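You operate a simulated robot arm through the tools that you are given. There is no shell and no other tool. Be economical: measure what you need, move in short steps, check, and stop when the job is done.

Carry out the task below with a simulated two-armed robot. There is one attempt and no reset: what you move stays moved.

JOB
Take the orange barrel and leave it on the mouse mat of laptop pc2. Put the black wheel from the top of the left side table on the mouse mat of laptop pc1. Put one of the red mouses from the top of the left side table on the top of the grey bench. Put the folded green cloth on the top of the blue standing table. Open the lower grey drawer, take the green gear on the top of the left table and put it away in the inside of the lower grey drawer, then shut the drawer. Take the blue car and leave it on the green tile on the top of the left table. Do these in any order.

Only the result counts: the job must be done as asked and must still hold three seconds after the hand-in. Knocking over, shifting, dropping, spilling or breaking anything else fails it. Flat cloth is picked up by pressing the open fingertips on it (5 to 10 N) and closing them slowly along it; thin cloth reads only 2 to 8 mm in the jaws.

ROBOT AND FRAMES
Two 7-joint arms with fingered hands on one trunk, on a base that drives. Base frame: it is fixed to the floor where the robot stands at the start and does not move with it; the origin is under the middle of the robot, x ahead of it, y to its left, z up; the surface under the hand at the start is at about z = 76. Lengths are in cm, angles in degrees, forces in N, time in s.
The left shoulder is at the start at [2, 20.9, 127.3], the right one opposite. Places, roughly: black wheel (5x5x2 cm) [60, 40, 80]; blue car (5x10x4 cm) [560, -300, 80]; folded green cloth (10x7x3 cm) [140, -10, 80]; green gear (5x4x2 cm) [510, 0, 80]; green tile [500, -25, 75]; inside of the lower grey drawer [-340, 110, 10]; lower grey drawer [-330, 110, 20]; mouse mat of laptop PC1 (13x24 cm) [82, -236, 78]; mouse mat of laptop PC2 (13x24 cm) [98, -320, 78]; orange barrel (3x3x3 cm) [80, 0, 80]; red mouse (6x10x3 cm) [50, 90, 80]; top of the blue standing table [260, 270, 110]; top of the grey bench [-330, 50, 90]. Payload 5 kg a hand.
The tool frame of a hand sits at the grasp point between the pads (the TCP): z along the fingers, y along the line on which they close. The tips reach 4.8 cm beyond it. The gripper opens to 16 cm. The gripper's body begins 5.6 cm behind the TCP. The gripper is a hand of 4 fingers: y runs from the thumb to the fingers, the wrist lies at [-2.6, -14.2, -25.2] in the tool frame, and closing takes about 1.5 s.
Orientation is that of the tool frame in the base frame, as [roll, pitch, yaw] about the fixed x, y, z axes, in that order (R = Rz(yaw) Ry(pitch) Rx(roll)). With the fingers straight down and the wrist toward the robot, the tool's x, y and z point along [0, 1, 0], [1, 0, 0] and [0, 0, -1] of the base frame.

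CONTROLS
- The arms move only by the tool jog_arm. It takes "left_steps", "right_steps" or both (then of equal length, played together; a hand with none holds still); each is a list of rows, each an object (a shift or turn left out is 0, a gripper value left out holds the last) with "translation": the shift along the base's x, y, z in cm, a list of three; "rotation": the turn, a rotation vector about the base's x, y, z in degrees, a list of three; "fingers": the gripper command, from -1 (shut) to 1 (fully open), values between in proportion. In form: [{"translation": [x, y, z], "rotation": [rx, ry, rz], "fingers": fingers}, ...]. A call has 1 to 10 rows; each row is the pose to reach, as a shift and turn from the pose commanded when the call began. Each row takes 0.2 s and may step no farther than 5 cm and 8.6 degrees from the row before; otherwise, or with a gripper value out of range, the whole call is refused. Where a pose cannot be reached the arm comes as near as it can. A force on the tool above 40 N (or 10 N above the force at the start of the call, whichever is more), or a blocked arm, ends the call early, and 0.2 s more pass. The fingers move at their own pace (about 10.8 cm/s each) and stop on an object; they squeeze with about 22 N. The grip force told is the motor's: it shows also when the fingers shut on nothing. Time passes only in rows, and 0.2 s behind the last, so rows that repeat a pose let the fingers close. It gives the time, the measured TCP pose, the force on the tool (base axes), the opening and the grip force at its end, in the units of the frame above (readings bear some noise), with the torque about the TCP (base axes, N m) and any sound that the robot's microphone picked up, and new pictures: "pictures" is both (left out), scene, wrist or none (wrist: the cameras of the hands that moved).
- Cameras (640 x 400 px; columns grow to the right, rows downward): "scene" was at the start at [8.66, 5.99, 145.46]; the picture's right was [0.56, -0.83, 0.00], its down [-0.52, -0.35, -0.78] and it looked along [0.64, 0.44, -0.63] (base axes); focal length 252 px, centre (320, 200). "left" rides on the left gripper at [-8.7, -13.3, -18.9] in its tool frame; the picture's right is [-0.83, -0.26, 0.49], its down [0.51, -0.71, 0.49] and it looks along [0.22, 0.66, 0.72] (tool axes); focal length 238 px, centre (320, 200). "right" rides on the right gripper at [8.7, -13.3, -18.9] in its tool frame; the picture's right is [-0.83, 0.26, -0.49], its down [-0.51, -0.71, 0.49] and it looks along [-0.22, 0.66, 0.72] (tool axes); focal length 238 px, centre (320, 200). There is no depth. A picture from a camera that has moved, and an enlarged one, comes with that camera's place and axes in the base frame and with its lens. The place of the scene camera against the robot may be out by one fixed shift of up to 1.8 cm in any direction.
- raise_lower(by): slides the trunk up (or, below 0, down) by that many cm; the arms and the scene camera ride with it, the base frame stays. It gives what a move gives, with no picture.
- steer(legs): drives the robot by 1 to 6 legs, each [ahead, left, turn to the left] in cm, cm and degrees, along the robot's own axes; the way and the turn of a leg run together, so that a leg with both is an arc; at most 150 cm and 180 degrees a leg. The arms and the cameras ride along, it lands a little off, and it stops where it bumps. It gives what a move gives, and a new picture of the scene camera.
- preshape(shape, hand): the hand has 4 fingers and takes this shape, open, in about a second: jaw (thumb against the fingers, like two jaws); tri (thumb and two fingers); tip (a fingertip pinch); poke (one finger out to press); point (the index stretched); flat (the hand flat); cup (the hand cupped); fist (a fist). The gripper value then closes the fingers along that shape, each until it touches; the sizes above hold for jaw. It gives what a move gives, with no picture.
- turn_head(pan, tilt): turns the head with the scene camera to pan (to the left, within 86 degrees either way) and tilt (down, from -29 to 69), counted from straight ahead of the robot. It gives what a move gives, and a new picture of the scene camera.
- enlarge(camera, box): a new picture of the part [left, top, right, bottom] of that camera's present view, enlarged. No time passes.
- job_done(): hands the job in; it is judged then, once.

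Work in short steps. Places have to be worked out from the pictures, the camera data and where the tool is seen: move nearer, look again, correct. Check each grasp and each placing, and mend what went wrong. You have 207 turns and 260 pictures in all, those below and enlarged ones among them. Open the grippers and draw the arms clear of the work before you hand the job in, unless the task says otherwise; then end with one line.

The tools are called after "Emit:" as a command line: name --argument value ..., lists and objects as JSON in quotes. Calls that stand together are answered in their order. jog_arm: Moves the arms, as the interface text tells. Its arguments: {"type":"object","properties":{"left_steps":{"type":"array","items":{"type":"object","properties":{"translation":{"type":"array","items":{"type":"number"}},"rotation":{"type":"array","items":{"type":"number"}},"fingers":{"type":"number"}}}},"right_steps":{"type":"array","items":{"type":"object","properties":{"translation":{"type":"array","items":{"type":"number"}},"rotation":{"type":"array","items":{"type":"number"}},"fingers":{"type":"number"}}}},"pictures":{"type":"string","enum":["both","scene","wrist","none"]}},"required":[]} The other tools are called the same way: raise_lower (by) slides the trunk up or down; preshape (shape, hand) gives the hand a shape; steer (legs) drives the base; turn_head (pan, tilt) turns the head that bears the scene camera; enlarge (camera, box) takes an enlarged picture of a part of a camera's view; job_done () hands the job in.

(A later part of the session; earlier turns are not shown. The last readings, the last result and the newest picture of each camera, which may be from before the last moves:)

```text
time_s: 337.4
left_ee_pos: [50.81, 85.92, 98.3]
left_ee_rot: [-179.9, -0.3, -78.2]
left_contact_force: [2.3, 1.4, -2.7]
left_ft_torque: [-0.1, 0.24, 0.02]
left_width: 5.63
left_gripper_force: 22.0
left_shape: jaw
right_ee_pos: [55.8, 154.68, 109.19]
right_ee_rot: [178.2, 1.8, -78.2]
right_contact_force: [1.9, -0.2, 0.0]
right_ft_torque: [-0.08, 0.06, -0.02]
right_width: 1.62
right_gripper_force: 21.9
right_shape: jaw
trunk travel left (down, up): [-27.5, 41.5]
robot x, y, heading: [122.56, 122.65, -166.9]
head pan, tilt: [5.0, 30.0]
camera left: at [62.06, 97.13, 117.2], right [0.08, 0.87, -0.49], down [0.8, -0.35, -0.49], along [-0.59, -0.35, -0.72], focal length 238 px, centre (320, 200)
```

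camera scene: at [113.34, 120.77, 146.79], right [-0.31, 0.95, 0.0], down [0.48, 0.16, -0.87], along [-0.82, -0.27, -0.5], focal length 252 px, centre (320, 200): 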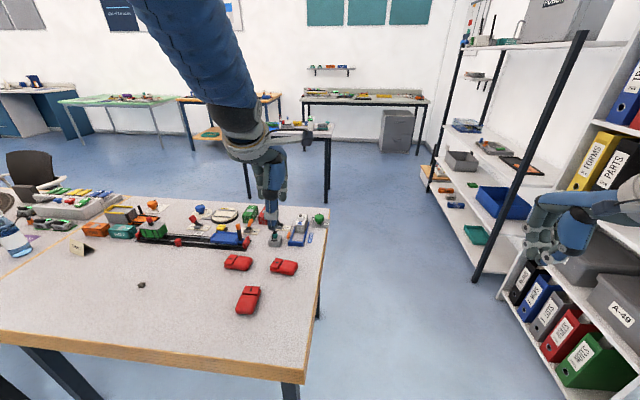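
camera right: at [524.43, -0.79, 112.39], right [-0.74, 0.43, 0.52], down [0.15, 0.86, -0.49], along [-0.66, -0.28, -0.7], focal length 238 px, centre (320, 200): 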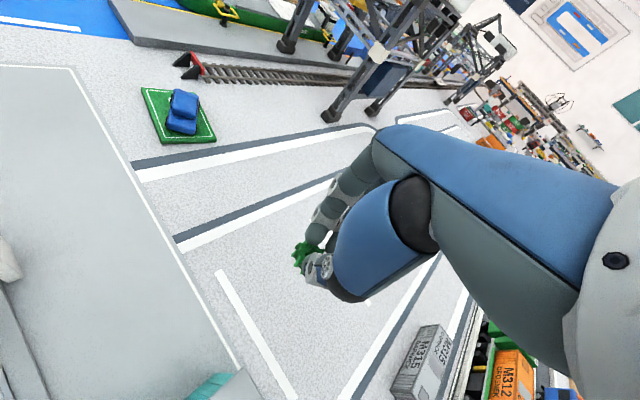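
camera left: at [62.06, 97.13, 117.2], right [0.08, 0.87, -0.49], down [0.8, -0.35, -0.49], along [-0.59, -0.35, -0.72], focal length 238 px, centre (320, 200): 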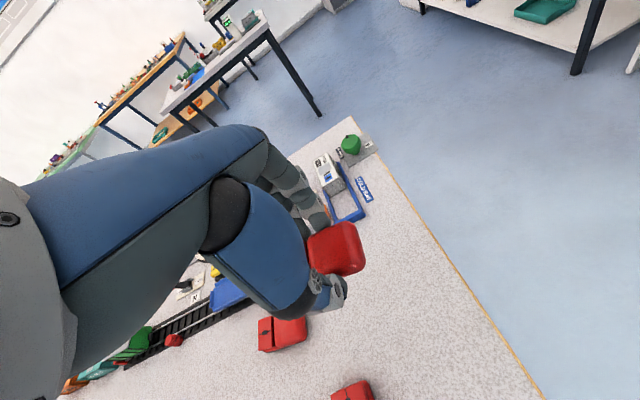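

The red mouse is held. I tuck both hands in and up before going through the gap by the shelves.

Emit:
jog_arm --left_steps '[{"translation": [1, 0, 4]}, {"translation": [2, 0.5, 8]}, {"translation": [4, 1, 12]}, {"translation": [7, 1.5, 14]}, {"translation": [10, 2, 14]}, {"translation": [13, 3, 14]}, {"translation": [15, 3.5, 14]}]' --right_steps '[{"translation": [1.5, -4, 0]}, {"translation": [3, -8, 0]}, {"translation": [4.5, -12, 0]}, {"translation": [6, -16, 0]}, {"translation": [7.5, -20, 0]}, {"translation": [9, -23.5, 0]}, {"translation": [10, -26, 0]}]' --pictures "none"

Emit:
enlarge --camera "right" --box '[200, 150, 440, 300]'

```text
time_s: 339.0
left_ee_pos: [65.76, 89.21, 112.65]
left_ee_rot: [180.0, -0.2, -78.1]
left_contact_force: [-0.2, 0.3, -0.6]
left_ft_torque: [0.11, 0.01, -0.04]
left_width: 5.59
left_gripper_force: 22.0
left_shape: jaw
right_ee_pos: [65.76, 128.57, 109.11]
right_ee_rot: [178.3, 1.9, -78.1]
right_contact_force: [0.0, -0.4, 0.6]
right_ft_torque: [0.09, 0.02, -0.04]
right_width: 1.63
right_gripper_force: 22.5
right_shape: jaw
trunk travel left (down, up): [-27.5, 41.5]
robot x, y, heading: [122.49, 122.85, -166.8]
head pan, tilt: [5.0, 30.0]
```

```text
2.67 times, centred on (320, 225) of right
camera zoom: at [81.12, 122.33, 127.46], right [-0.41, 0.75, 0.52], down [0.57, 0.65, -0.5], along [-0.71, 0.1, -0.7], focal length 636 px, centre (320, 133)
```

zoom: 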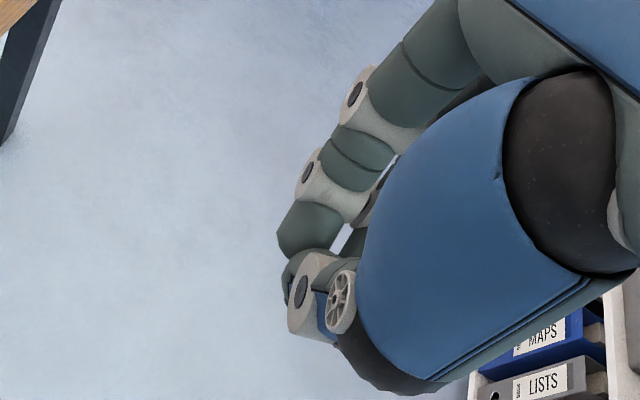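

The right hand is empty: the gear slipped out, the grip width having changed from 1.75 to 1.61 during the turning after the standing table. I look for it on the floor.

Emit:
turn_head --pan 86 --tilt 35

Emit:
turn_head --pan -86 --tilt 40

```text
time_s: 340.5
left_ee_pos: [65.65, 89.27, 112.56]
left_ee_rot: [179.9, -0.3, -78.1]
left_contact_force: [0.1, 0.2, -1.3]
left_ft_torque: [-0.01, -0.06, 0.04]
left_width: 5.62
left_gripper_force: 22.5
left_shape: jaw
right_ee_pos: [65.63, 128.77, 109.26]
right_ee_rot: [178.2, 1.8, -78.2]
right_contact_force: [0.1, 0.9, 0.8]
right_ft_torque: [0.0, -0.01, 0.01]
right_width: 1.64
right_gripper_force: 22.5
right_shape: jaw
trunk travel left (down, up): [-27.5, 41.5]
robot x, y, heading: [123.23, 122.63, -167.1]
head pan, tilt: [85.9, 35.0]
camera scene: at [123.47, 114.9, 146.03], right [-0.99, -0.16, 0.0], down [-0.09, 0.57, -0.82], along [0.13, -0.81, -0.57], focal length 252 px, centre (320, 200)
```

scene: 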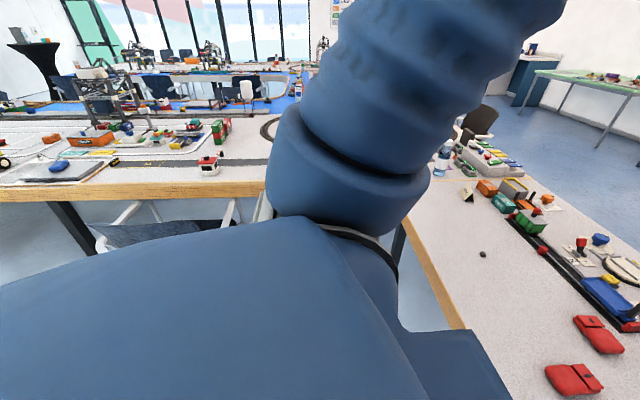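

```text
time_s: 343.1
left_ee_pos: [65.7, 89.26, 112.64]
left_ee_rot: [179.8, -0.3, -78.2]
left_contact_force: [-0.7, 0.0, -1.1]
left_ft_torque: [0.0, 0.05, -0.02]
left_width: 5.59
left_gripper_force: 22.0
left_shape: jaw
right_ee_pos: [65.61, 128.78, 109.18]
right_ee_rot: [178.3, 1.8, -78.1]
right_contact_force: [-0.5, -0.2, 0.2]
right_ft_torque: [-0.02, 0.02, -0.01]
right_width: 1.62
right_gripper_force: 21.4
right_shape: jaw
trunk travel left (down, up): [-27.5, 41.5]
robot x, y, heading: [122.27, 122.44, -166.9]
head pan, tilt: [-85.9, 40.0]
camera scene: at [119.57, 131.71, 145.27], right [0.96, 0.3, 0.0], down [0.19, -0.61, -0.77], along [-0.23, 0.73, -0.64], focal length 252 px, centre (320, 200)
```

scene: 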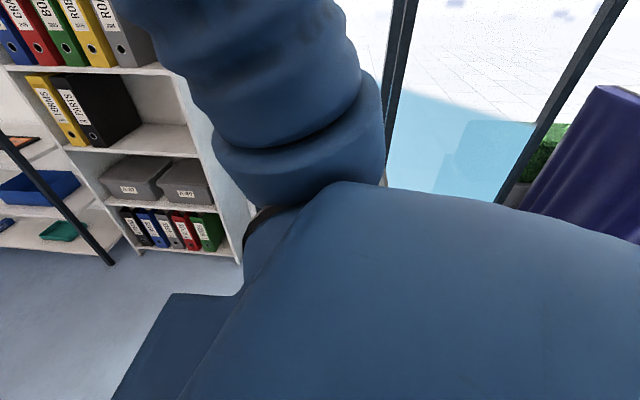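

I rotate the robot to view the floor where the turn happened.

Emit:
steer --legs '[[0, 0, 175]]'

Emit:
turn_head --pan 25 --tilt 45

Emit:
turn_head --pan -40 --tilt 40

```text
time_s: 350.6
left_ee_pos: [183.2, 149.05, 112.6]
left_ee_rot: [179.9, -0.3, 95.1]
left_contact_force: [0.1, -1.5, -0.5]
left_ft_torque: [-0.01, -0.03, -0.01]
left_width: 5.56
left_gripper_force: 21.6
left_shape: jaw
right_ee_pos: [178.29, 109.98, 109.12]
right_ee_rot: [178.4, 1.8, 94.9]
right_contact_force: [-0.5, 0.5, -0.2]
right_ft_torque: [0.0, 0.01, 0.02]
right_width: 1.62
right_gripper_force: 22.2
right_shape: jaw
trunk travel left (down, up): [-27.5, 41.5]
robot x, y, heading: [122.62, 122.73, 6.1]
head pan, tilt: [-85.9, 40.0]
camera scene: at [125.68, 115.6, 145.27], right [-0.98, -0.18, 0.0], down [-0.11, 0.63, -0.77], along [0.14, -0.75, -0.64], focal length 252 px, centre (320, 200)
```

scene: 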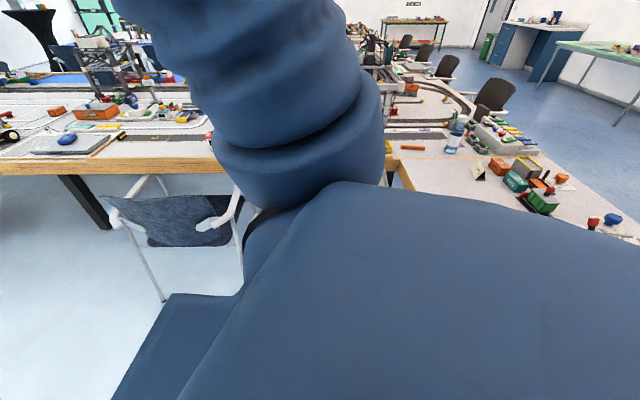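

```text
time_s: 352.5
left_ee_pos: [183.23, 148.97, 112.72]
left_ee_rot: [179.9, -0.3, 94.9]
left_contact_force: [0.5, 0.3, -0.5]
left_ft_torque: [0.01, 0.02, 0.05]
left_width: 5.56
left_gripper_force: 22.2
left_shape: jaw
right_ee_pos: [178.34, 109.87, 109.1]
right_ee_rot: [178.3, 1.8, 94.9]
right_contact_force: [-0.2, 0.3, -0.4]
right_ft_torque: [0.02, 0.0, -0.02]
right_width: 1.64
right_gripper_force: 21.9
right_shape: jaw
trunk travel left (down, up): [-27.5, 41.5]
robot x, y, heading: [122.65, 122.69, 6.6]
head pan, tilt: [25.0, 45.0]
camera scene: at [131.13, 128.16, 144.54], right [0.52, -0.86, 0.0], down [-0.61, -0.37, -0.71], along [0.6, 0.37, -0.71], focal length 252 px, centre (320, 200)
```

scene: 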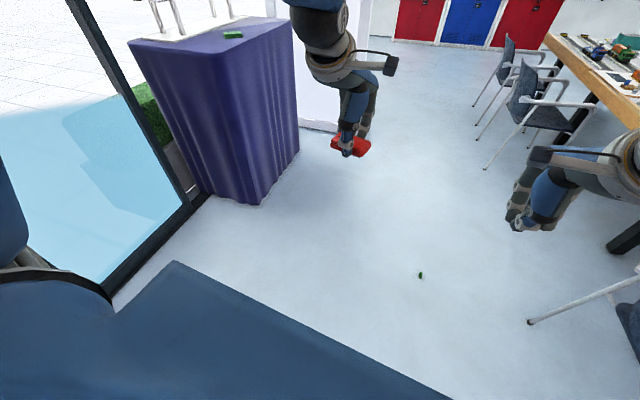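

```text
time_s: 353.8
left_ee_pos: [183.09, 149.02, 112.62]
left_ee_rot: [180.0, -0.3, 95.1]
left_contact_force: [0.2, -0.3, -1.1]
left_ft_torque: [-0.01, -0.01, 0.03]
left_width: 5.56
left_gripper_force: 22.0
left_shape: jaw
right_ee_pos: [178.38, 109.83, 109.14]
right_ee_rot: [178.3, 1.8, 94.8]
right_contact_force: [-0.1, -0.6, 0.1]
right_ft_torque: [-0.04, 0.03, -0.03]
right_width: 1.62
right_gripper_force: 22.3
right_shape: jaw
trunk travel left (down, up): [-27.5, 41.5]
robot x, y, heading: [123.0, 122.79, 6.5]
head pan, tilt: [-40.0, 40.0]
camera scene: at [131.24, 119.23, 145.27], right [-0.56, -0.83, 0.0], down [-0.53, 0.36, -0.77], along [0.64, -0.43, -0.64], focal length 252 px, centre (320, 200)
```

scene: 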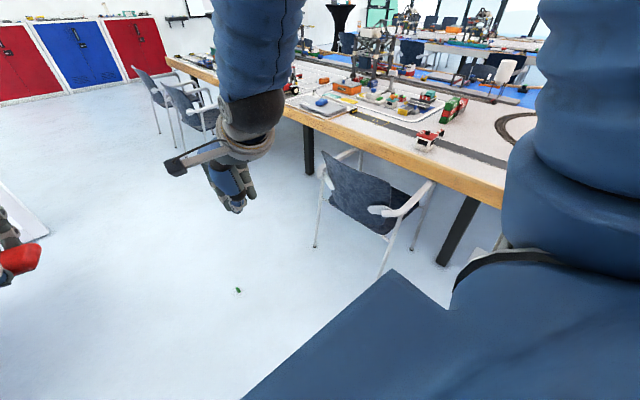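

Found: the gear lies on the floor at about [230,114]. I drive up to about 55 cm from it, lower the trunk fully, and reach for it with the right hand.

Emit:
steer --legs '[[54, 0, 0]]'

Emit:
turn_head --pan -20 --tilt 60

Emit:
raise_lower --by -27

```text
time_s: 356.9
left_ee_pos: [236.65, 154.76, 112.65]
left_ee_rot: [-180.0, -0.3, 94.9]
left_contact_force: [0.5, 0.0, -1.4]
left_ft_torque: [0.0, 0.06, -0.02]
left_width: 5.54
left_gripper_force: 22.3
left_shape: jaw
right_ee_pos: [231.74, 115.55, 109.12]
right_ee_rot: [178.3, 1.8, 94.9]
right_contact_force: [0.6, 0.4, -0.6]
right_ft_torque: [-0.01, 0.07, 0.0]
right_width: 1.62
right_gripper_force: 22.0
right_shape: jaw
trunk travel left (down, up): [-27.5, 41.5]
robot x, y, heading: [175.68, 128.33, 6.1]
head pan, tilt: [-40.0, 40.0]
camera scene: at [184.66, 124.98, 145.26], right [-0.56, -0.83, 0.0], down [-0.53, 0.36, -0.77], along [0.64, -0.43, -0.64], focal length 252 px, centre (320, 200)
```

scene: 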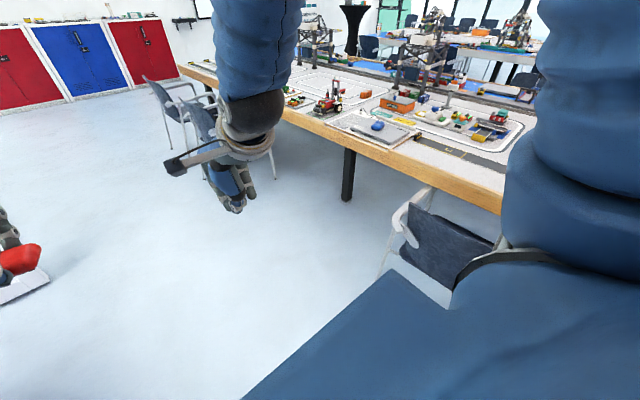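

```text
time_s: 357.8
left_ee_pos: [236.57, 154.7, 112.78]
left_ee_rot: [-180.0, -0.3, 94.9]
left_contact_force: [-0.4, -0.4, -1.0]
left_ft_torque: [0.02, -0.05, -0.01]
left_width: 5.52
left_gripper_force: 22.3
left_shape: jaw
right_ee_pos: [231.69, 115.71, 109.17]
right_ee_rot: [178.2, 1.8, 94.9]
right_contact_force: [0.0, -0.2, -0.7]
right_ft_torque: [0.02, 0.0, 0.0]
right_width: 1.6
right_gripper_force: 21.9
right_shape: jaw
trunk travel left (down, up): [-27.5, 41.5]
robot x, y, heading: [175.76, 128.73, 6.3]
head pan, tilt: [-20.0, 60.0]
camera scene: at [183.98, 128.1, 142.6], right [-0.24, -0.97, 0.0], down [-0.84, 0.21, -0.5], along [0.49, -0.12, -0.87], focal length 252 px, centre (320, 200)
```

scene: 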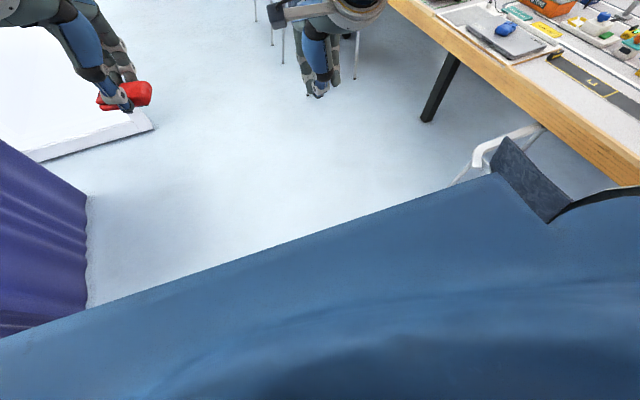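

```text
time_s: 360.5
left_ee_pos: [236.54, 154.66, 85.65]
left_ee_rot: [180.0, -0.3, 95.0]
left_contact_force: [0.2, 0.0, -1.2]
left_ft_torque: [0.0, -0.01, 0.01]
left_width: 5.57
left_gripper_force: 21.8
left_shape: jaw
right_ee_pos: [231.72, 115.73, 82.22]
right_ee_rot: [178.3, 1.9, 94.9]
right_contact_force: [0.1, 0.6, 0.5]
right_ft_torque: [0.0, -0.02, 0.02]
right_width: 1.6
right_gripper_force: 22.3
right_shape: jaw
trunk travel left (down, up): [-0.5, 68.5]
robot x, y, heading: [176.28, 128.46, 6.3]
head pan, tilt: [-20.0, 60.0]
```

The gear should be almost straight below the right hand. I open it and look with the wrist camera.

Emit:
jog_arm --right_steps '[{"translation": [0, 0, -4], "fingers": 0.1}, {"translation": [0, 0, -8]}, {"translation": [0, 0, -13]}, {"translation": [0, 0, -18]}, {"translation": [0, 0, -23]}, {"translation": [0, 0, -28]}, {"translation": [0, 0, -33]}]' --pictures "wrist"

```text
time_s: 362.1
left_ee_pos: [236.57, 154.77, 85.55]
left_ee_rot: [179.9, -0.3, 94.8]
left_contact_force: [-0.2, -0.1, -1.4]
left_ft_torque: [-0.02, 0.02, -0.03]
left_width: 5.56
left_gripper_force: 22.0
left_shape: jaw
right_ee_pos: [231.92, 115.59, 49.02]
right_ee_rot: [178.2, 1.8, 94.9]
right_contact_force: [1.3, -0.7, 1.8]
right_ft_torque: [-0.05, 0.18, 0.01]
right_width: 8.76
right_gripper_force: 0.1
right_shape: jaw
trunk travel left (down, up): [-0.5, 68.5]
robot x, y, heading: [176.02, 128.14, 6.1]
head pan, tilt: [-20.0, 60.0]
camera right: at [217.19, 123.63, 67.35], right [0.31, -0.8, 0.52], down [-0.65, -0.58, -0.5], along [0.7, -0.18, -0.69], focal length 238 px, centre (320, 200)
```

right: 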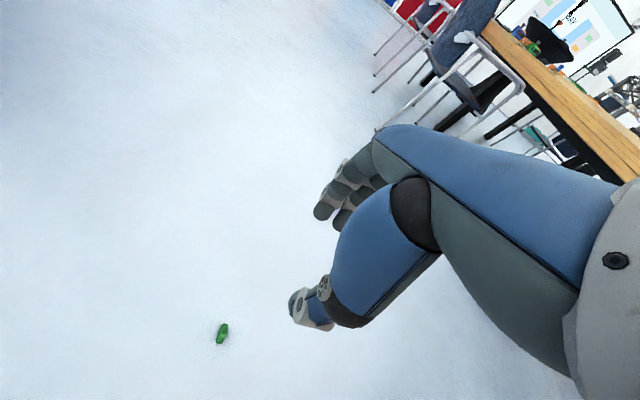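

The gear is at about [228.7,114] on the floor. I shift and descend to z≈18 for another look.

Emit:
jog_arm --right_steps '[{"translation": [-1.5, -0.8, -4]}, {"translation": [-3.2, -1.6, -8]}, {"translation": [-3.2, -1.6, -13]}, {"translation": [-3.2, -1.6, -18]}, {"translation": [-3.2, -1.6, -23]}, {"translation": [-3.2, -1.6, -28]}, {"translation": [-3.2, -1.6, -31]}]' --pictures "wrist"

```text
time_s: 363.7
left_ee_pos: [236.64, 154.6, 85.71]
left_ee_rot: [-180.0, -0.3, 94.9]
left_contact_force: [-0.5, -0.3, -0.7]
left_ft_torque: [0.02, 0.0, -0.01]
left_width: 5.55
left_gripper_force: 22.2
left_shape: jaw
right_ee_pos: [228.48, 114.02, 18.24]
right_ee_rot: [178.3, 1.7, 94.9]
right_contact_force: [0.7, -0.2, 0.7]
right_ft_torque: [0.0, 0.13, 0.02]
right_width: 8.78
right_gripper_force: 0.1
right_shape: jaw
trunk travel left (down, up): [-0.5, 68.5]
robot x, y, heading: [176.04, 128.45, 5.9]
head pan, tilt: [-20.0, 60.0]
camera right: at [213.88, 122.06, 36.41], right [0.31, -0.79, 0.52], down [-0.65, -0.58, -0.5], along [0.7, -0.18, -0.7], focal length 238 px, centre (320, 200)
```

right: 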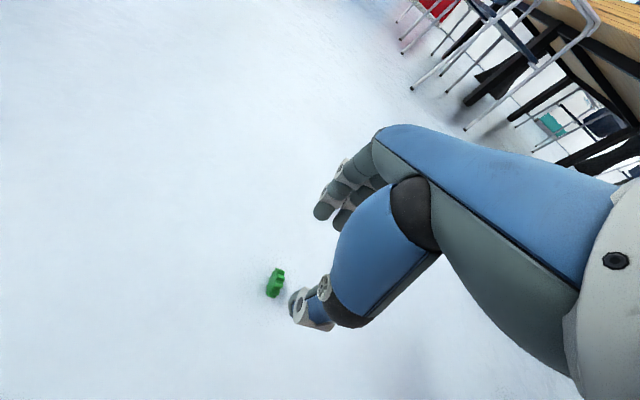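

Emit:
enlarge --camera "right" --box '[230, 245, 326, 305]'

```text
6.67 times, centred on (278, 275) of right
camera zoom: at [213.88, 122.06, 36.41], right [0.31, -0.79, 0.52], down [-0.65, -0.58, -0.5], along [0.7, -0.18, -0.7], focal length 1589 px, centre (600, -300)
```

zoom: 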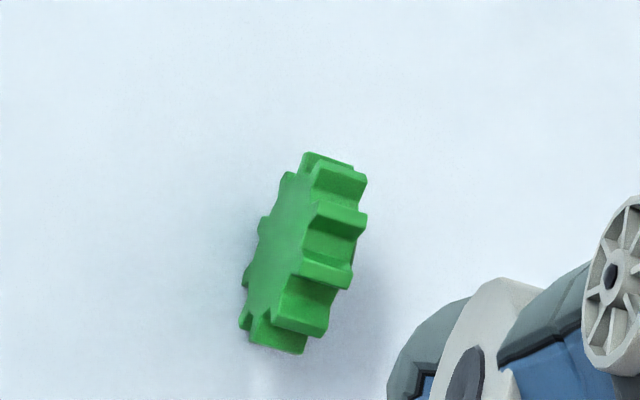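

The gear stands on edge with its axis along roughly −60°. I try turning the hand clockwise to pinch its flat faces.

Emit:
jog_arm --right_steps '[{"rotation": [0, 0, -8]}, {"rotation": [0, 0, -16]}, {"rotation": [0, 0, -24]}, {"rotation": [0, 0, -32]}, {"rotation": [0, 0, -40]}, {"rotation": [0, 0, -48]}, {"rotation": [0, 0, -56]}, {"rotation": [0, 0, -64]}]' --pictures "wrist"

```text
time_s: 365.5
left_ee_pos: [236.6, 154.65, 85.57]
left_ee_rot: [180.0, -0.3, 94.9]
left_contact_force: [0.3, -0.2, -1.4]
left_ft_torque: [0.01, 0.01, -0.02]
left_width: 5.55
left_gripper_force: 22.1
left_shape: jaw
right_ee_pos: [228.57, 113.99, 18.18]
right_ee_rot: [178.4, 1.9, 30.8]
right_contact_force: [0.1, -0.1, -0.1]
right_ft_torque: [0.03, -0.02, 0.0]
right_width: 8.77
right_gripper_force: 0.0
right_shape: jaw
trunk travel left (down, up): [-0.5, 68.5]
robot x, y, heading: [176.09, 128.68, 6.0]
head pan, tilt: [-20.0, 60.0]
camera right: at [229.33, 130.6, 36.46], right [-0.58, -0.63, 0.52], down [-0.8, 0.33, -0.5], along [0.14, -0.7, -0.7], focal length 238 px, centre (320, 200)
```

right: 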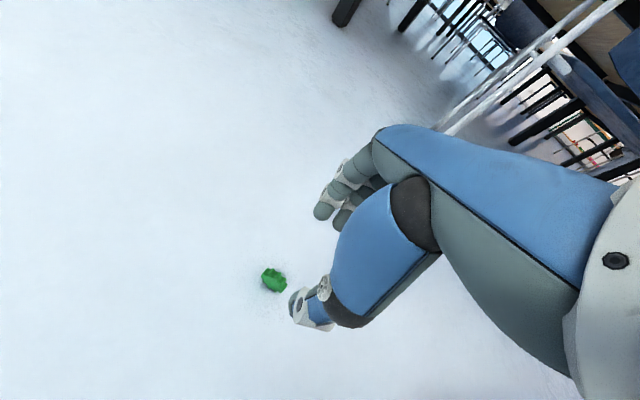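

The rotation worked. I descend around the gear.

Emit:
jog_arm --right_steps '[{"translation": [0.2, 0.1, -4]}, {"translation": [0.2, 0.1, -8]}, {"translation": [0.2, 0.1, -10.5]}, {"translation": [0.2, 0.1, -11.7]}]' --pictures "wrist"

```text
time_s: 366.5
left_ee_pos: [236.6, 154.85, 85.59]
left_ee_rot: [-180.0, -0.3, 95.0]
left_contact_force: [-0.3, 0.2, -0.8]
left_ft_torque: [0.0, 0.01, -0.01]
left_width: 5.52
left_gripper_force: 22.1
left_shape: jaw
right_ee_pos: [228.75, 114.15, 6.49]
right_ee_rot: [178.2, 1.8, 30.8]
right_contact_force: [1.1, -0.1, 0.7]
right_ft_torque: [0.0, 0.01, -0.01]
right_width: 8.79
right_gripper_force: 0.0
right_shape: jaw
trunk travel left (down, up): [-0.5, 68.5]
robot x, y, heading: [175.99, 128.28, 6.3]
head pan, tilt: [-20.0, 60.0]
camera right: at [229.5, 130.72, 24.79], right [-0.58, -0.63, 0.52], down [-0.8, 0.33, -0.5], along [0.14, -0.7, -0.7], focal length 238 px, centre (320, 200)
```

right: 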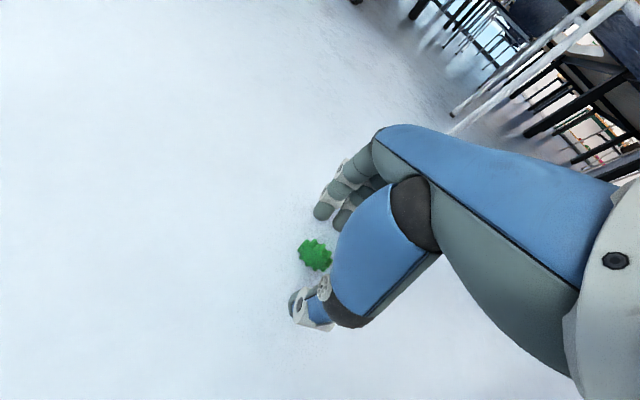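

Gear in place between thumb and fingers. I close firmly and lift a bit.

Emit:
jog_arm --right_steps '[{"translation": [0, 0, -0.4], "fingers": -0.3}, {"translation": [0, 0, -0.4], "fingers": -1}, {"translation": [0, 0, -0.4], "fingers": -1}, {"translation": [0, 0, -0.4], "fingers": -1}, {"translation": [0, 0, -0.4], "fingers": -1}, {"translation": [0, 0, -0.4], "fingers": -1}, {"translation": [0, 0, -0.4], "fingers": -1}, {"translation": [0, 0, 4]}, {"translation": [0, 0, 9]}]' --pictures "wrist"

Emit:
enlarge --camera "right" --box '[260, 190, 380, 340]'

```text
time_s: 368.5
left_ee_pos: [236.55, 154.81, 85.67]
left_ee_rot: [179.9, -0.3, 94.9]
left_contact_force: [0.2, 0.1, -0.4]
left_ft_torque: [0.02, -0.04, -0.02]
left_width: 5.5
left_gripper_force: 22.1
left_shape: jaw
right_ee_pos: [228.61, 114.09, 15.52]
right_ee_rot: [178.2, 2.0, 30.8]
right_contact_force: [-2.2, -0.5, -1.8]
right_ft_torque: [0.01, -0.34, 0.05]
right_width: 0.69
right_gripper_force: 21.9
right_shape: jaw
trunk travel left (down, up): [-0.5, 68.5]
robot x, y, heading: [175.94, 128.69, 6.3]
head pan, tilt: [-20.0, 60.0]
camera right: at [229.38, 130.69, 33.83], right [-0.58, -0.63, 0.52], down [-0.81, 0.33, -0.49], along [0.14, -0.71, -0.69], focal length 238 px, centre (320, 200)
```

right: 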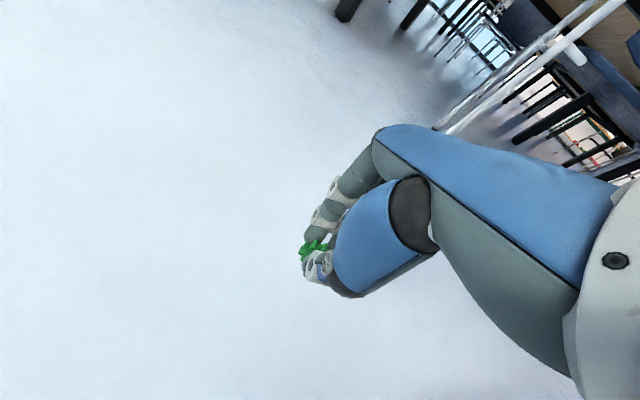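

```text
2.67 times, centred on (320, 265) of right
camera zoom: at [229.38, 130.69, 33.83], right [-0.58, -0.63, 0.52], down [-0.81, 0.33, -0.49], along [0.14, -0.71, -0.69], focal length 636 px, centre (320, 27)
```

zoom: 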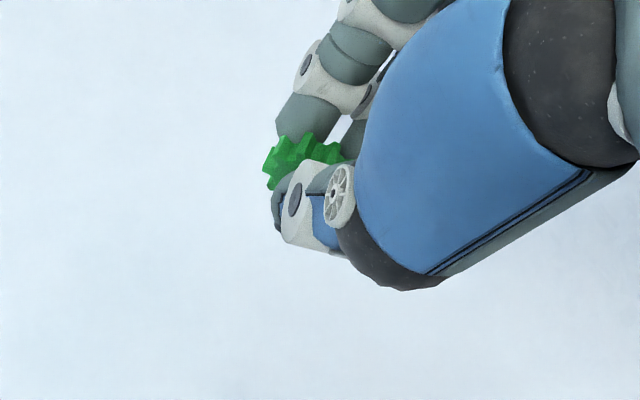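

The gear is now pinched by its faces. I lift it and turn the hand back, then raise the trunk.

Emit:
jog_arm --right_steps '[{"translation": [0, 0, 4.8], "rotation": [0, 0, 6]}, {"translation": [0, 0, 9.6], "rotation": [0, 0, 12]}, {"translation": [0, 0, 14.4], "rotation": [0, 0, 18]}, {"translation": [0, 0, 19.2], "rotation": [0, 0, 25]}, {"translation": [0, 0, 24], "rotation": [0, 0, 32]}, {"translation": [0, 0, 28.8], "rotation": [0, 0, 39]}, {"translation": [0, 0, 33.6], "rotation": [0, 0, 46]}, {"translation": [0, 0, 38.4], "rotation": [0, 0, 53]}, {"translation": [0, 0, 43.2], "rotation": [0, 0, 59]}, {"translation": [0, 0, 48], "rotation": [0, 0, 64]}]' --pictures "none"

Emit:
jog_arm --right_steps '[{"translation": [0, 0, 4.8]}, {"translation": [0, 0, 9.6]}, {"translation": [0, 0, 14.4]}, {"translation": [0, 0, 18]}]' --pictures "none"

Emit:
raise_lower --by 27

Emit:
enlarge --camera "left" --box '[240, 170, 400, 330]'

```text
time_s: 370.7
left_ee_pos: [236.55, 154.78, 85.7]
left_ee_rot: [179.8, -0.3, 94.9]
left_contact_force: [-0.1, -0.4, -0.1]
left_ft_torque: [0.01, 0.01, 0.01]
left_width: 5.55
left_gripper_force: 22.5
left_shape: jaw
right_ee_pos: [228.34, 114.02, 63.43]
right_ee_rot: [178.4, 1.7, 94.9]
right_contact_force: [-0.8, -1.1, -1.6]
right_ft_torque: [-0.01, -0.08, 0.0]
right_width: 0.67
right_gripper_force: 21.7
right_shape: jaw
trunk travel left (down, up): [-0.5, 68.5]
robot x, y, heading: [175.79, 128.93, 6.2]
head pan, tilt: [-20.0, 60.0]
```

```text
time_s: 371.7
left_ee_pos: [236.5, 154.7, 85.57]
left_ee_rot: [180.0, -0.3, 94.8]
left_contact_force: [-1.0, -0.2, -0.9]
left_ft_torque: [-0.01, -0.03, 0.01]
left_width: 5.53
left_gripper_force: 21.6
left_shape: jaw
right_ee_pos: [228.46, 114.03, 81.38]
right_ee_rot: [178.4, 1.9, 94.9]
right_contact_force: [-0.8, -0.2, -1.1]
right_ft_torque: [0.05, -0.13, -0.02]
right_width: 0.68
right_gripper_force: 21.9
right_shape: jaw
trunk travel left (down, up): [-0.5, 68.5]
robot x, y, heading: [176.06, 128.07, 6.3]
head pan, tilt: [-20.0, 60.0]
```

```text
time_s: 374.5
left_ee_pos: [236.52, 154.77, 112.48]
left_ee_rot: [-180.0, -0.2, 94.8]
left_contact_force: [0.7, 0.1, -1.7]
left_ft_torque: [-0.01, -0.03, -0.03]
left_width: 5.52
left_gripper_force: 22.5
left_shape: jaw
right_ee_pos: [228.51, 114.09, 108.42]
right_ee_rot: [178.3, 1.8, 94.9]
right_contact_force: [-0.2, 1.0, 0.2]
right_ft_torque: [0.0, 0.03, 0.03]
right_width: 0.69
right_gripper_force: 22.1
right_shape: jaw
trunk travel left (down, up): [-27.5, 41.5]
robot x, y, heading: [175.72, 128.93, 6.3]
head pan, tilt: [-20.0, 60.0]
```

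```text
2.50 times, centred on (320, 250) of left
camera zoom: at [224.16, 144.82, 131.34], right [-0.19, -0.85, -0.49], down [-0.75, 0.45, -0.49], along [0.63, 0.28, -0.72], focal length 596 px, centre (320, 75)
```

zoom: 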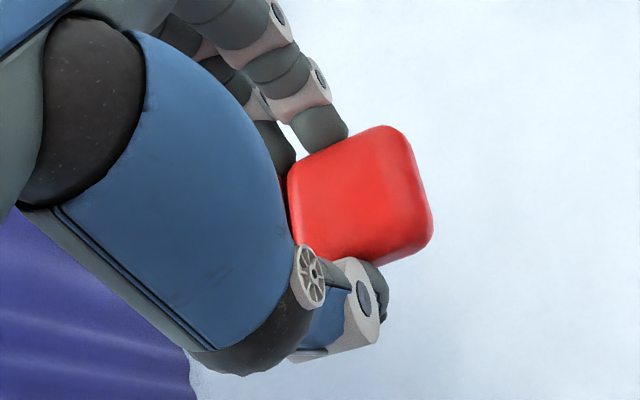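

Both objects are held. I turn toward the bench and line up with the gap between the side table and the shelves.

Emit:
steer --legs '[[0, 0, -86], [0, 0, -87], [50, -57, 0]]'

Emit:
turn_head --pan 0 --tilt 25

```text
time_s: 386.0
left_ee_pos: [57.39, 142.37, 112.64]
left_ee_rot: [180.0, -0.3, -80.0]
left_contact_force: [0.8, -0.7, -0.5]
left_ft_torque: [-0.01, -0.02, 0.02]
left_width: 5.48
left_gripper_force: 22.1
left_shape: jaw
right_ee_pos: [61.9, 183.6, 108.39]
right_ee_rot: [178.2, 1.8, -80.0]
right_contact_force: [-0.9, 0.6, 0.3]
right_ft_torque: [-0.02, -0.03, 0.02]
right_width: 0.7
right_gripper_force: 22.4
right_shape: jaw
trunk travel left (down, up): [-27.5, 41.5]
robot x, y, heading: [115.68, 173.5, -168.7]
head pan, tilt: [-20.0, 60.0]
camera scene: at [108.34, 175.88, 142.59], right [0.15, 0.99, 0.0], down [0.86, -0.13, -0.5], along [-0.49, 0.08, -0.87], focal length 252 px, centre (320, 200)
```

scene: 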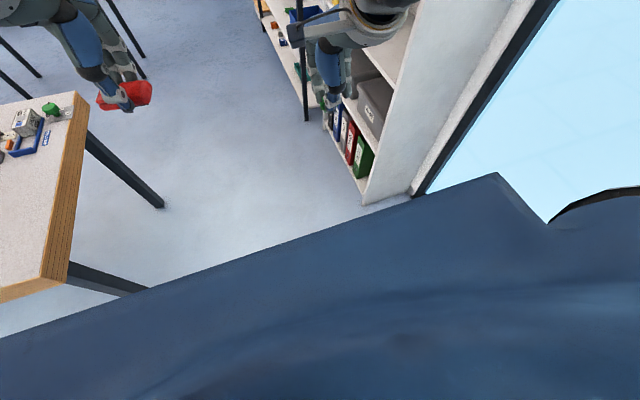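

```text
time_s: 387.0
left_ee_pos: [57.39, 142.29, 112.65]
left_ee_rot: [180.0, -0.4, -79.9]
left_contact_force: [0.1, 0.1, -1.1]
left_ft_torque: [0.02, -0.04, 0.01]
left_width: 5.47
left_gripper_force: 21.9
left_shape: jaw
right_ee_pos: [61.69, 183.61, 108.41]
right_ee_rot: [178.2, 1.8, -80.1]
right_contact_force: [-0.1, 0.4, 0.0]
right_ft_torque: [-0.01, -0.05, -0.02]
right_width: 0.68
right_gripper_force: 22.0
right_shape: jaw
trunk travel left (down, up): [-27.5, 41.5]
robot x, y, heading: [115.67, 174.43, -168.7]
head pan, tilt: [0.0, 25.0]
camera scene: at [105.93, 173.04, 147.59], right [-0.2, 0.98, 0.0], down [0.42, 0.08, -0.91], along [-0.89, -0.18, -0.42], focal length 252 px, centre (320, 200)
```

scene: 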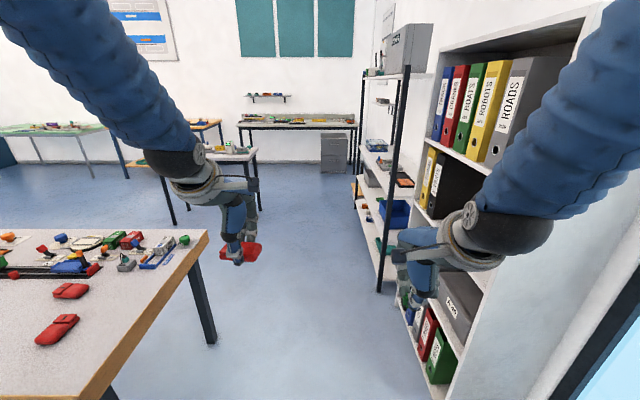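

The gap is clear. I drive through, keeping a bit to the left, where the arms pass above the table.

Emit:
steer --legs '[[40, 14, 0], [150, 5, 0], [90, 0, 0]]'

Emit:
turn_head --pan 0 --tilt 30

```text
refused: leg 2 is longer than a leg can be; nothing moved
```

```text
time_s: 387.7
left_ee_pos: [57.49, 142.38, 112.56]
left_ee_rot: [-180.0, -0.2, -80.0]
left_contact_force: [0.1, 0.8, -1.3]
left_ft_torque: [0.02, -0.03, 0.0]
left_width: 5.48
left_gripper_force: 21.9
left_shape: jaw
right_ee_pos: [61.79, 183.5, 108.42]
right_ee_rot: [178.2, 1.8, -79.9]
right_contact_force: [0.6, 0.5, -0.7]
right_ft_torque: [0.01, -0.01, 0.0]
right_width: 0.7
right_gripper_force: 22.3
right_shape: jaw
trunk travel left (down, up): [-27.5, 41.5]
robot x, y, heading: [115.06, 173.72, -168.5]
head pan, tilt: [0.0, 30.0]
camera scene: at [106.11, 173.06, 146.81], right [-0.2, 0.98, 0.0], down [0.49, 0.1, -0.87], along [-0.85, -0.17, -0.5], focal length 252 px, centre (320, 200)
```

scene: 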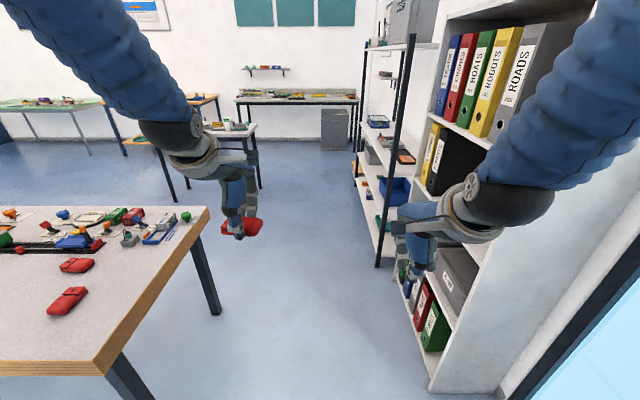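

Emit:
steer --legs '[[40, 14, 0], [145, 5, 0], [100, 0, 0]]'

Emit:
turn_head --pan 0 --tilt 25

```text
time_s: 401.9
left_ee_pos: [-218.45, 65.76, 112.53]
left_ee_rot: [179.9, -0.3, -79.2]
left_contact_force: [-0.7, -0.5, -1.4]
left_ft_torque: [0.01, -0.04, 0.05]
left_width: 5.52
left_gripper_force: 22.0
left_shape: jaw
right_ee_pos: [-214.74, 106.9, 108.48]
right_ee_rot: [178.3, 1.8, -79.3]
right_contact_force: [0.2, 0.0, 0.1]
right_ft_torque: [-0.01, -0.03, -0.01]
right_width: 0.71
right_gripper_force: 22.3
right_shape: jaw
trunk travel left (down, up): [-27.5, 41.5]
robot x, y, heading: [-160.75, 97.96, -167.9]
head pan, tilt: [0.0, 30.0]
camera scene: at [-170.3, 97.03, 146.8], right [-0.21, 0.98, 0.0], down [0.49, 0.1, -0.87], along [-0.85, -0.18, -0.5], focal length 252 px, centre (320, 200)
```

scene: 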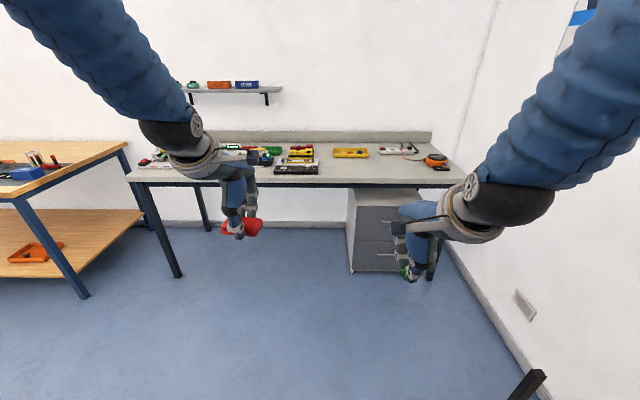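

```text
time_s: 402.6
left_ee_pos: [-218.53, 65.67, 112.55]
left_ee_rot: [180.0, -0.3, -79.2]
left_contact_force: [0.2, 0.2, -0.4]
left_ft_torque: [-0.01, 0.04, -0.01]
left_width: 5.52
left_gripper_force: 22.1
left_shape: jaw
right_ee_pos: [-214.76, 106.97, 108.48]
right_ee_rot: [178.3, 1.7, -79.3]
right_contact_force: [-0.3, 0.3, 0.4]
right_ft_torque: [-0.01, 0.0, -0.02]
right_width: 0.67
right_gripper_force: 22.1
right_shape: jaw
trunk travel left (down, up): [-27.5, 41.5]
robot x, y, heading: [-160.9, 98.13, -167.8]
head pan, tilt: [0.0, 25.0]
camera scene: at [-170.4, 97.01, 147.6], right [-0.21, 0.98, 0.0], down [0.41, 0.09, -0.91], along [-0.89, -0.19, -0.42], focal length 252 px, centre (320, 200)
```

scene: 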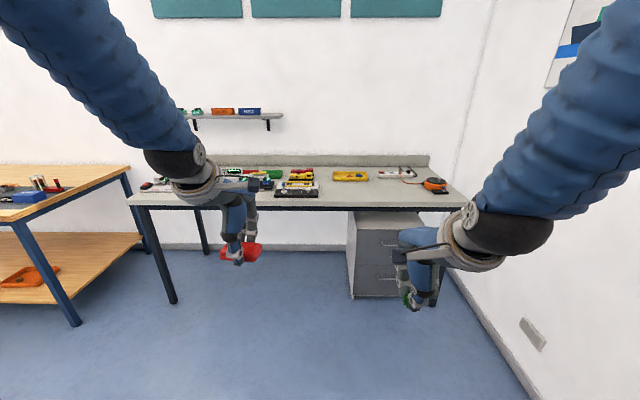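

I can see the grey bench (front edge at room e1≈-261, top ~90) and the two-drawer grey unit under it, with its front at e1≈-291. I zoom in on the drawers and the bench top.

Emit:
enlarge --camera "scene" --box '[240, 150, 480, 300]'

```text
2.67 times, centred on (360, 225) of scene
camera zoom: at [-170.4, 97.01, 147.6], right [-0.21, 0.98, 0.0], down [0.41, 0.09, -0.91], along [-0.89, -0.19, -0.42], focal length 671 px, centre (213, 133)
```

zoom: 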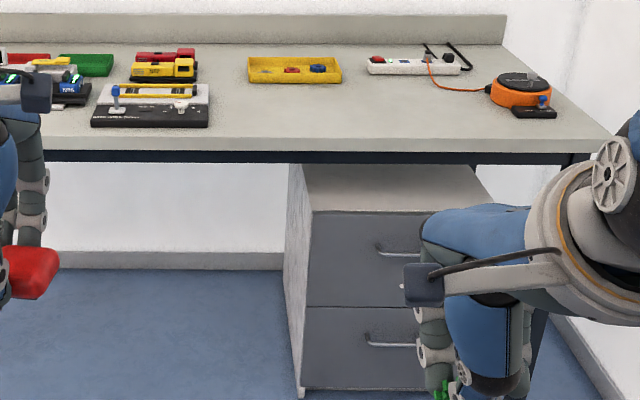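

The lower drawer has a horizontal bar handle at about z 21, e1≈-284, e2≈186. I first approach to put the mouse, and temporarily the gear, on free front areas of the bench.

Emit:
steer --legs '[[60, -26, 0]]'

Emit:
turn_head --pan 0 --tilt 40

```text
time_s: 406.2
left_ee_pos: [-282.82, 78.95, 112.67]
left_ee_rot: [-180.0, -0.3, -79.4]
left_contact_force: [0.3, -0.5, -1.4]
left_ft_torque: [0.02, -0.02, -0.01]
left_width: 5.46
left_gripper_force: 22.0
left_shape: jaw
right_ee_pos: [-278.88, 120.29, 108.35]
right_ee_rot: [178.3, 1.7, -79.5]
right_contact_force: [-0.3, 0.4, -0.4]
right_ft_torque: [-0.01, -0.02, 0.0]
right_width: 0.7
right_gripper_force: 22.5
right_shape: jaw
trunk travel left (down, up): [-27.5, 41.5]
robot x, y, heading: [-224.89, 110.94, -168.0]
head pan, tilt: [0.0, 25.0]
camera scene: at [-234.62, 110.09, 147.6], right [-0.2, 0.98, 0.0], down [0.41, 0.09, -0.91], along [-0.89, -0.18, -0.42], focal length 252 px, centre (320, 200)
```

scene: 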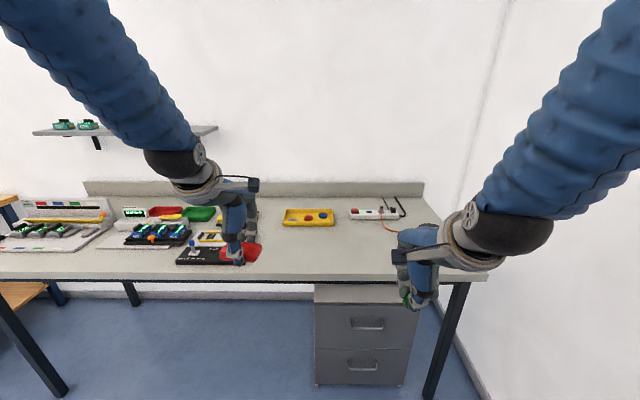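

```text
time_s: 407.0
left_ee_pos: [-282.77, 79.02, 112.58]
left_ee_rot: [179.9, -0.3, -79.3]
left_contact_force: [0.3, 0.0, -0.2]
left_ft_torque: [0.04, 0.01, -0.04]
left_width: 5.49
left_gripper_force: 21.9
left_shape: jaw
right_ee_pos: [-278.79, 120.2, 108.47]
right_ee_rot: [178.3, 1.8, -79.5]
right_contact_force: [0.5, 0.5, 0.2]
right_ft_torque: [0.01, 0.03, -0.01]
right_width: 0.66
right_gripper_force: 21.3
right_shape: jaw
trunk travel left (down, up): [-27.5, 41.5]
robot x, y, heading: [-224.88, 111.08, -168.4]
head pan, tilt: [0.0, 40.0]
camera scene: at [-233.82, 110.22, 145.28], right [-0.2, 0.98, 0.0], down [0.63, 0.13, -0.77], along [-0.75, -0.16, -0.64], focal length 252 px, centre (320, 200)
```

scene: 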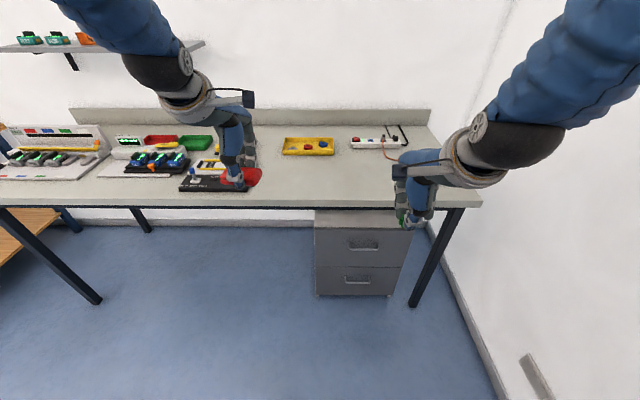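

Good view. I move the mouse over [-305.5,84.5] and the gear over [-310.8,115], both on clear bench areas.

Emit:
jog_arm --left_steps '[{"translation": [-2.8, 0.7, 0]}, {"translation": [-5.6, 1.4, 0]}, {"translation": [-8.5, 2.1, 0]}, {"translation": [-11.4, 2.8, 0]}, {"translation": [-14.2, 3.5, 0]}, {"translation": [-17, 4.2, -2]}, {"translation": [-20, 5, -5]}, {"translation": [-22.7, 5.5, -8]}]' --right_steps '[{"translation": [-4, -0.6, 0]}, {"translation": [-8, -1.2, 0]}, {"translation": [-12, -1.8, 0]}, {"translation": [-16, -2.5, 0]}, {"translation": [-20, -3.1, 0]}, {"translation": [-24, -3.7, 0]}, {"translation": [-28, -4.4, 0]}, {"translation": [-32, -5, 0]}]' --pictures "both"

```text
time_s: 408.8
left_ee_pos: [-305.85, 84.6, 104.27]
left_ee_rot: [-179.9, -0.4, -79.4]
left_contact_force: [-2.0, 0.4, -0.8]
left_ft_torque: [0.09, -0.22, -0.03]
left_width: 5.47
left_gripper_force: 21.9
left_shape: jaw
right_ee_pos: [-311.06, 115.25, 107.94]
right_ee_rot: [178.6, 1.7, -79.5]
right_contact_force: [-1.1, 0.1, -3.2]
right_ft_torque: [-0.01, -0.1, -0.01]
right_width: 0.68
right_gripper_force: 21.8
right_shape: jaw
trunk travel left (down, up): [-27.5, 41.5]
robot x, y, heading: [-224.99, 111.4, -168.0]
head pan, tilt: [0.0, 40.0]
camera scene: at [-234.26, 110.19, 145.22], right [-0.2, 0.98, 0.0], down [0.63, 0.13, -0.76], along [-0.75, -0.16, -0.65], focal length 252 px, centre (320, 200)
camera right: at [-295.98, 108.58, 126.41], right [-0.39, 0.76, 0.52], down [0.59, 0.64, -0.49], along [-0.71, 0.11, -0.7], focal length 238 px, centre (320, 200)
camera left: at [-294.3, 95.48, 123.11], right [0.1, 0.87, -0.49], down [0.79, -0.37, -0.49], along [-0.6, -0.34, -0.72], focal length 238 px, centre (320, 200)
```

scene: 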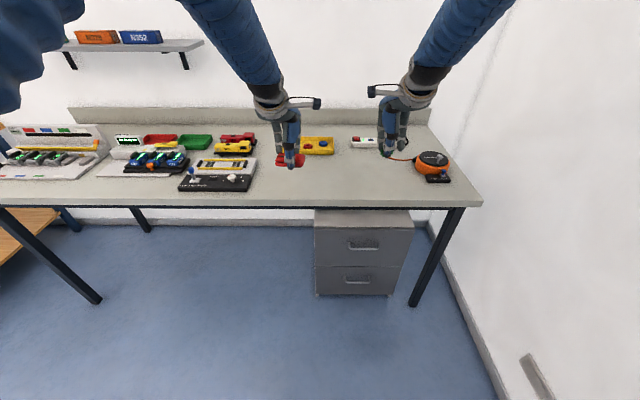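
right: 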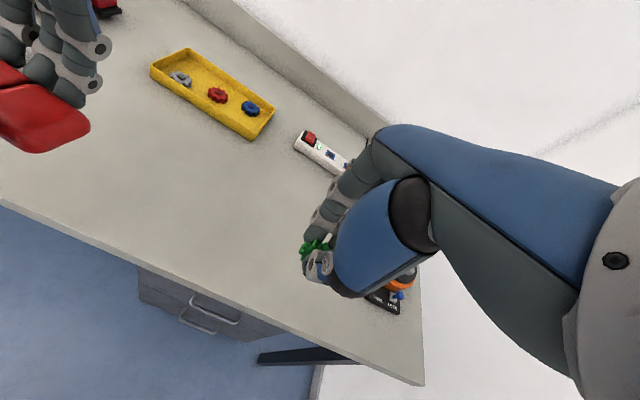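
left: 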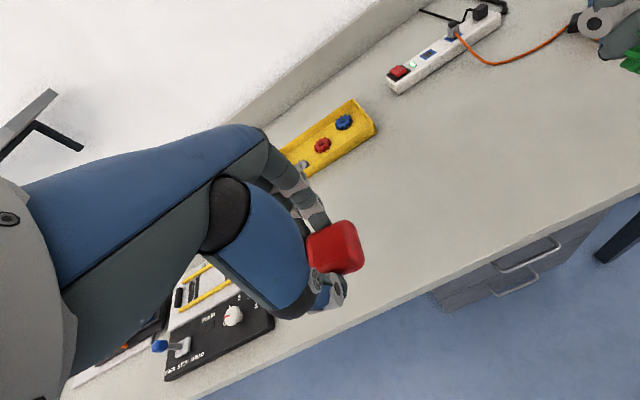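

Both spots beneath are clear. I lower both hands near contact height.

Emit:
jog_arm --left_steps '[{"translation": [0, 0, -3]}, {"translation": [0, 0, -5.5]}, {"translation": [0, 0, -6.5]}, {"translation": [0, 0, -7]}, {"translation": [0, 0, -7.4]}]' --right_steps '[{"translation": [0, 0, -4]}, {"translation": [0, 0, -8]}, {"translation": [0, 0, -9.5]}, {"translation": [0, 0, -10]}, {"translation": [0, 0, -10.4]}]' --pictures "none"

```text
time_s: 410.0
left_ee_pos: [-305.51, 84.53, 97.15]
left_ee_rot: [180.0, -0.3, -79.4]
left_contact_force: [0.7, 0.0, -1.3]
left_ft_torque: [-0.01, -0.02, 0.0]
left_width: 5.48
left_gripper_force: 22.3
left_shape: jaw
right_ee_pos: [-310.75, 115.23, 97.94]
right_ee_rot: [178.4, 1.8, -79.5]
right_contact_force: [0.5, -0.1, -0.6]
right_ft_torque: [0.01, -0.02, 0.02]
right_width: 0.66
right_gripper_force: 21.5
right_shape: jaw
trunk travel left (down, up): [-27.5, 41.5]
robot x, y, heading: [-224.91, 110.86, -168.3]
head pan, tilt: [0.0, 40.0]
```

Emit:
jog_arm --left_steps '[{"translation": [0, 0, -0.5]}, {"translation": [0, 0, -1]}, {"translation": [0, 0, -1.4]}]' --right_steps '[{"translation": [0, 0, -0.5]}, {"translation": [0, 0, -1]}, {"translation": [0, 0, -1.5]}]' --pictures "none"

```text
time_s: 410.8
left_ee_pos: [-305.48, 84.58, 95.77]
left_ee_rot: [-180.0, -0.2, -79.4]
left_contact_force: [0.2, 0.5, -0.4]
left_ft_torque: [-0.02, 0.01, 0.0]
left_width: 5.49
left_gripper_force: 22.1
left_shape: jaw
right_ee_pos: [-310.72, 115.2, 96.35]
right_ee_rot: [178.2, 1.8, -79.6]
right_contact_force: [-0.5, 0.1, 0.0]
right_ft_torque: [0.01, 0.03, 0.0]
right_width: 0.68
right_gripper_force: 22.2
right_shape: jaw
trunk travel left (down, up): [-27.5, 41.5]
robot x, y, heading: [-225.26, 111.29, -168.4]
head pan, tilt: [0.0, 40.0]
```

Emit:
jog_arm --left_steps '[{"translation": [0, 0, -0.4]}, {"translation": [0, 0, -0.8]}, {"translation": [0, 0, -1.1]}]' --right_steps '[{"translation": [0, 0, -0.4]}, {"translation": [0, 0, -0.8]}, {"translation": [0, 0, -1.1]}]' --pictures "wrist"

```text
time_s: 411.6
left_ee_pos: [-305.5, 84.5, 94.65]
left_ee_rot: [-180.0, -0.3, -79.4]
left_contact_force: [-0.3, -0.1, -0.5]
left_ft_torque: [-0.04, -0.02, 0.01]
left_width: 5.46
left_gripper_force: 21.9
left_shape: jaw
right_ee_pos: [-310.86, 115.24, 95.4]
right_ee_rot: [178.3, 1.8, -79.6]
right_contact_force: [0.6, 0.0, -1.1]
right_ft_torque: [0.02, -0.02, -0.03]
right_width: 0.69
right_gripper_force: 22.0
right_shape: jaw
trunk travel left (down, up): [-27.5, 41.5]
robot x, y, heading: [-225.06, 111.17, -168.1]
head pan, tilt: [0.0, 40.0]
camera right: at [-295.63, 108.6, 113.63], right [-0.39, 0.76, 0.52], down [0.59, 0.64, -0.5], along [-0.71, 0.11, -0.7], focal length 238 px, centre (320, 200)
camera left: at [-293.97, 95.48, 113.44], right [0.1, 0.87, -0.49], down [0.79, -0.37, -0.49], along [-0.6, -0.34, -0.72], focal length 238 px, centre (320, 200)
```

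right: 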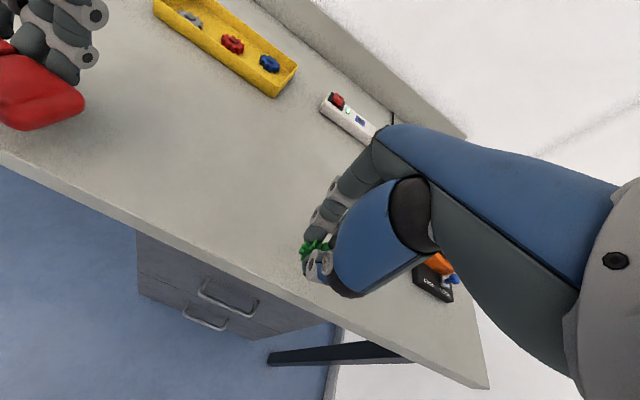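
left: 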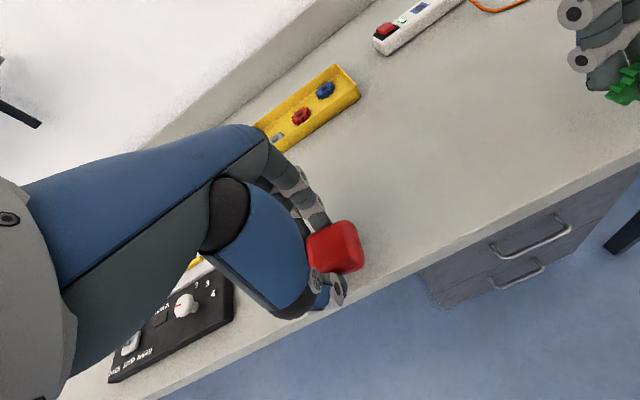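

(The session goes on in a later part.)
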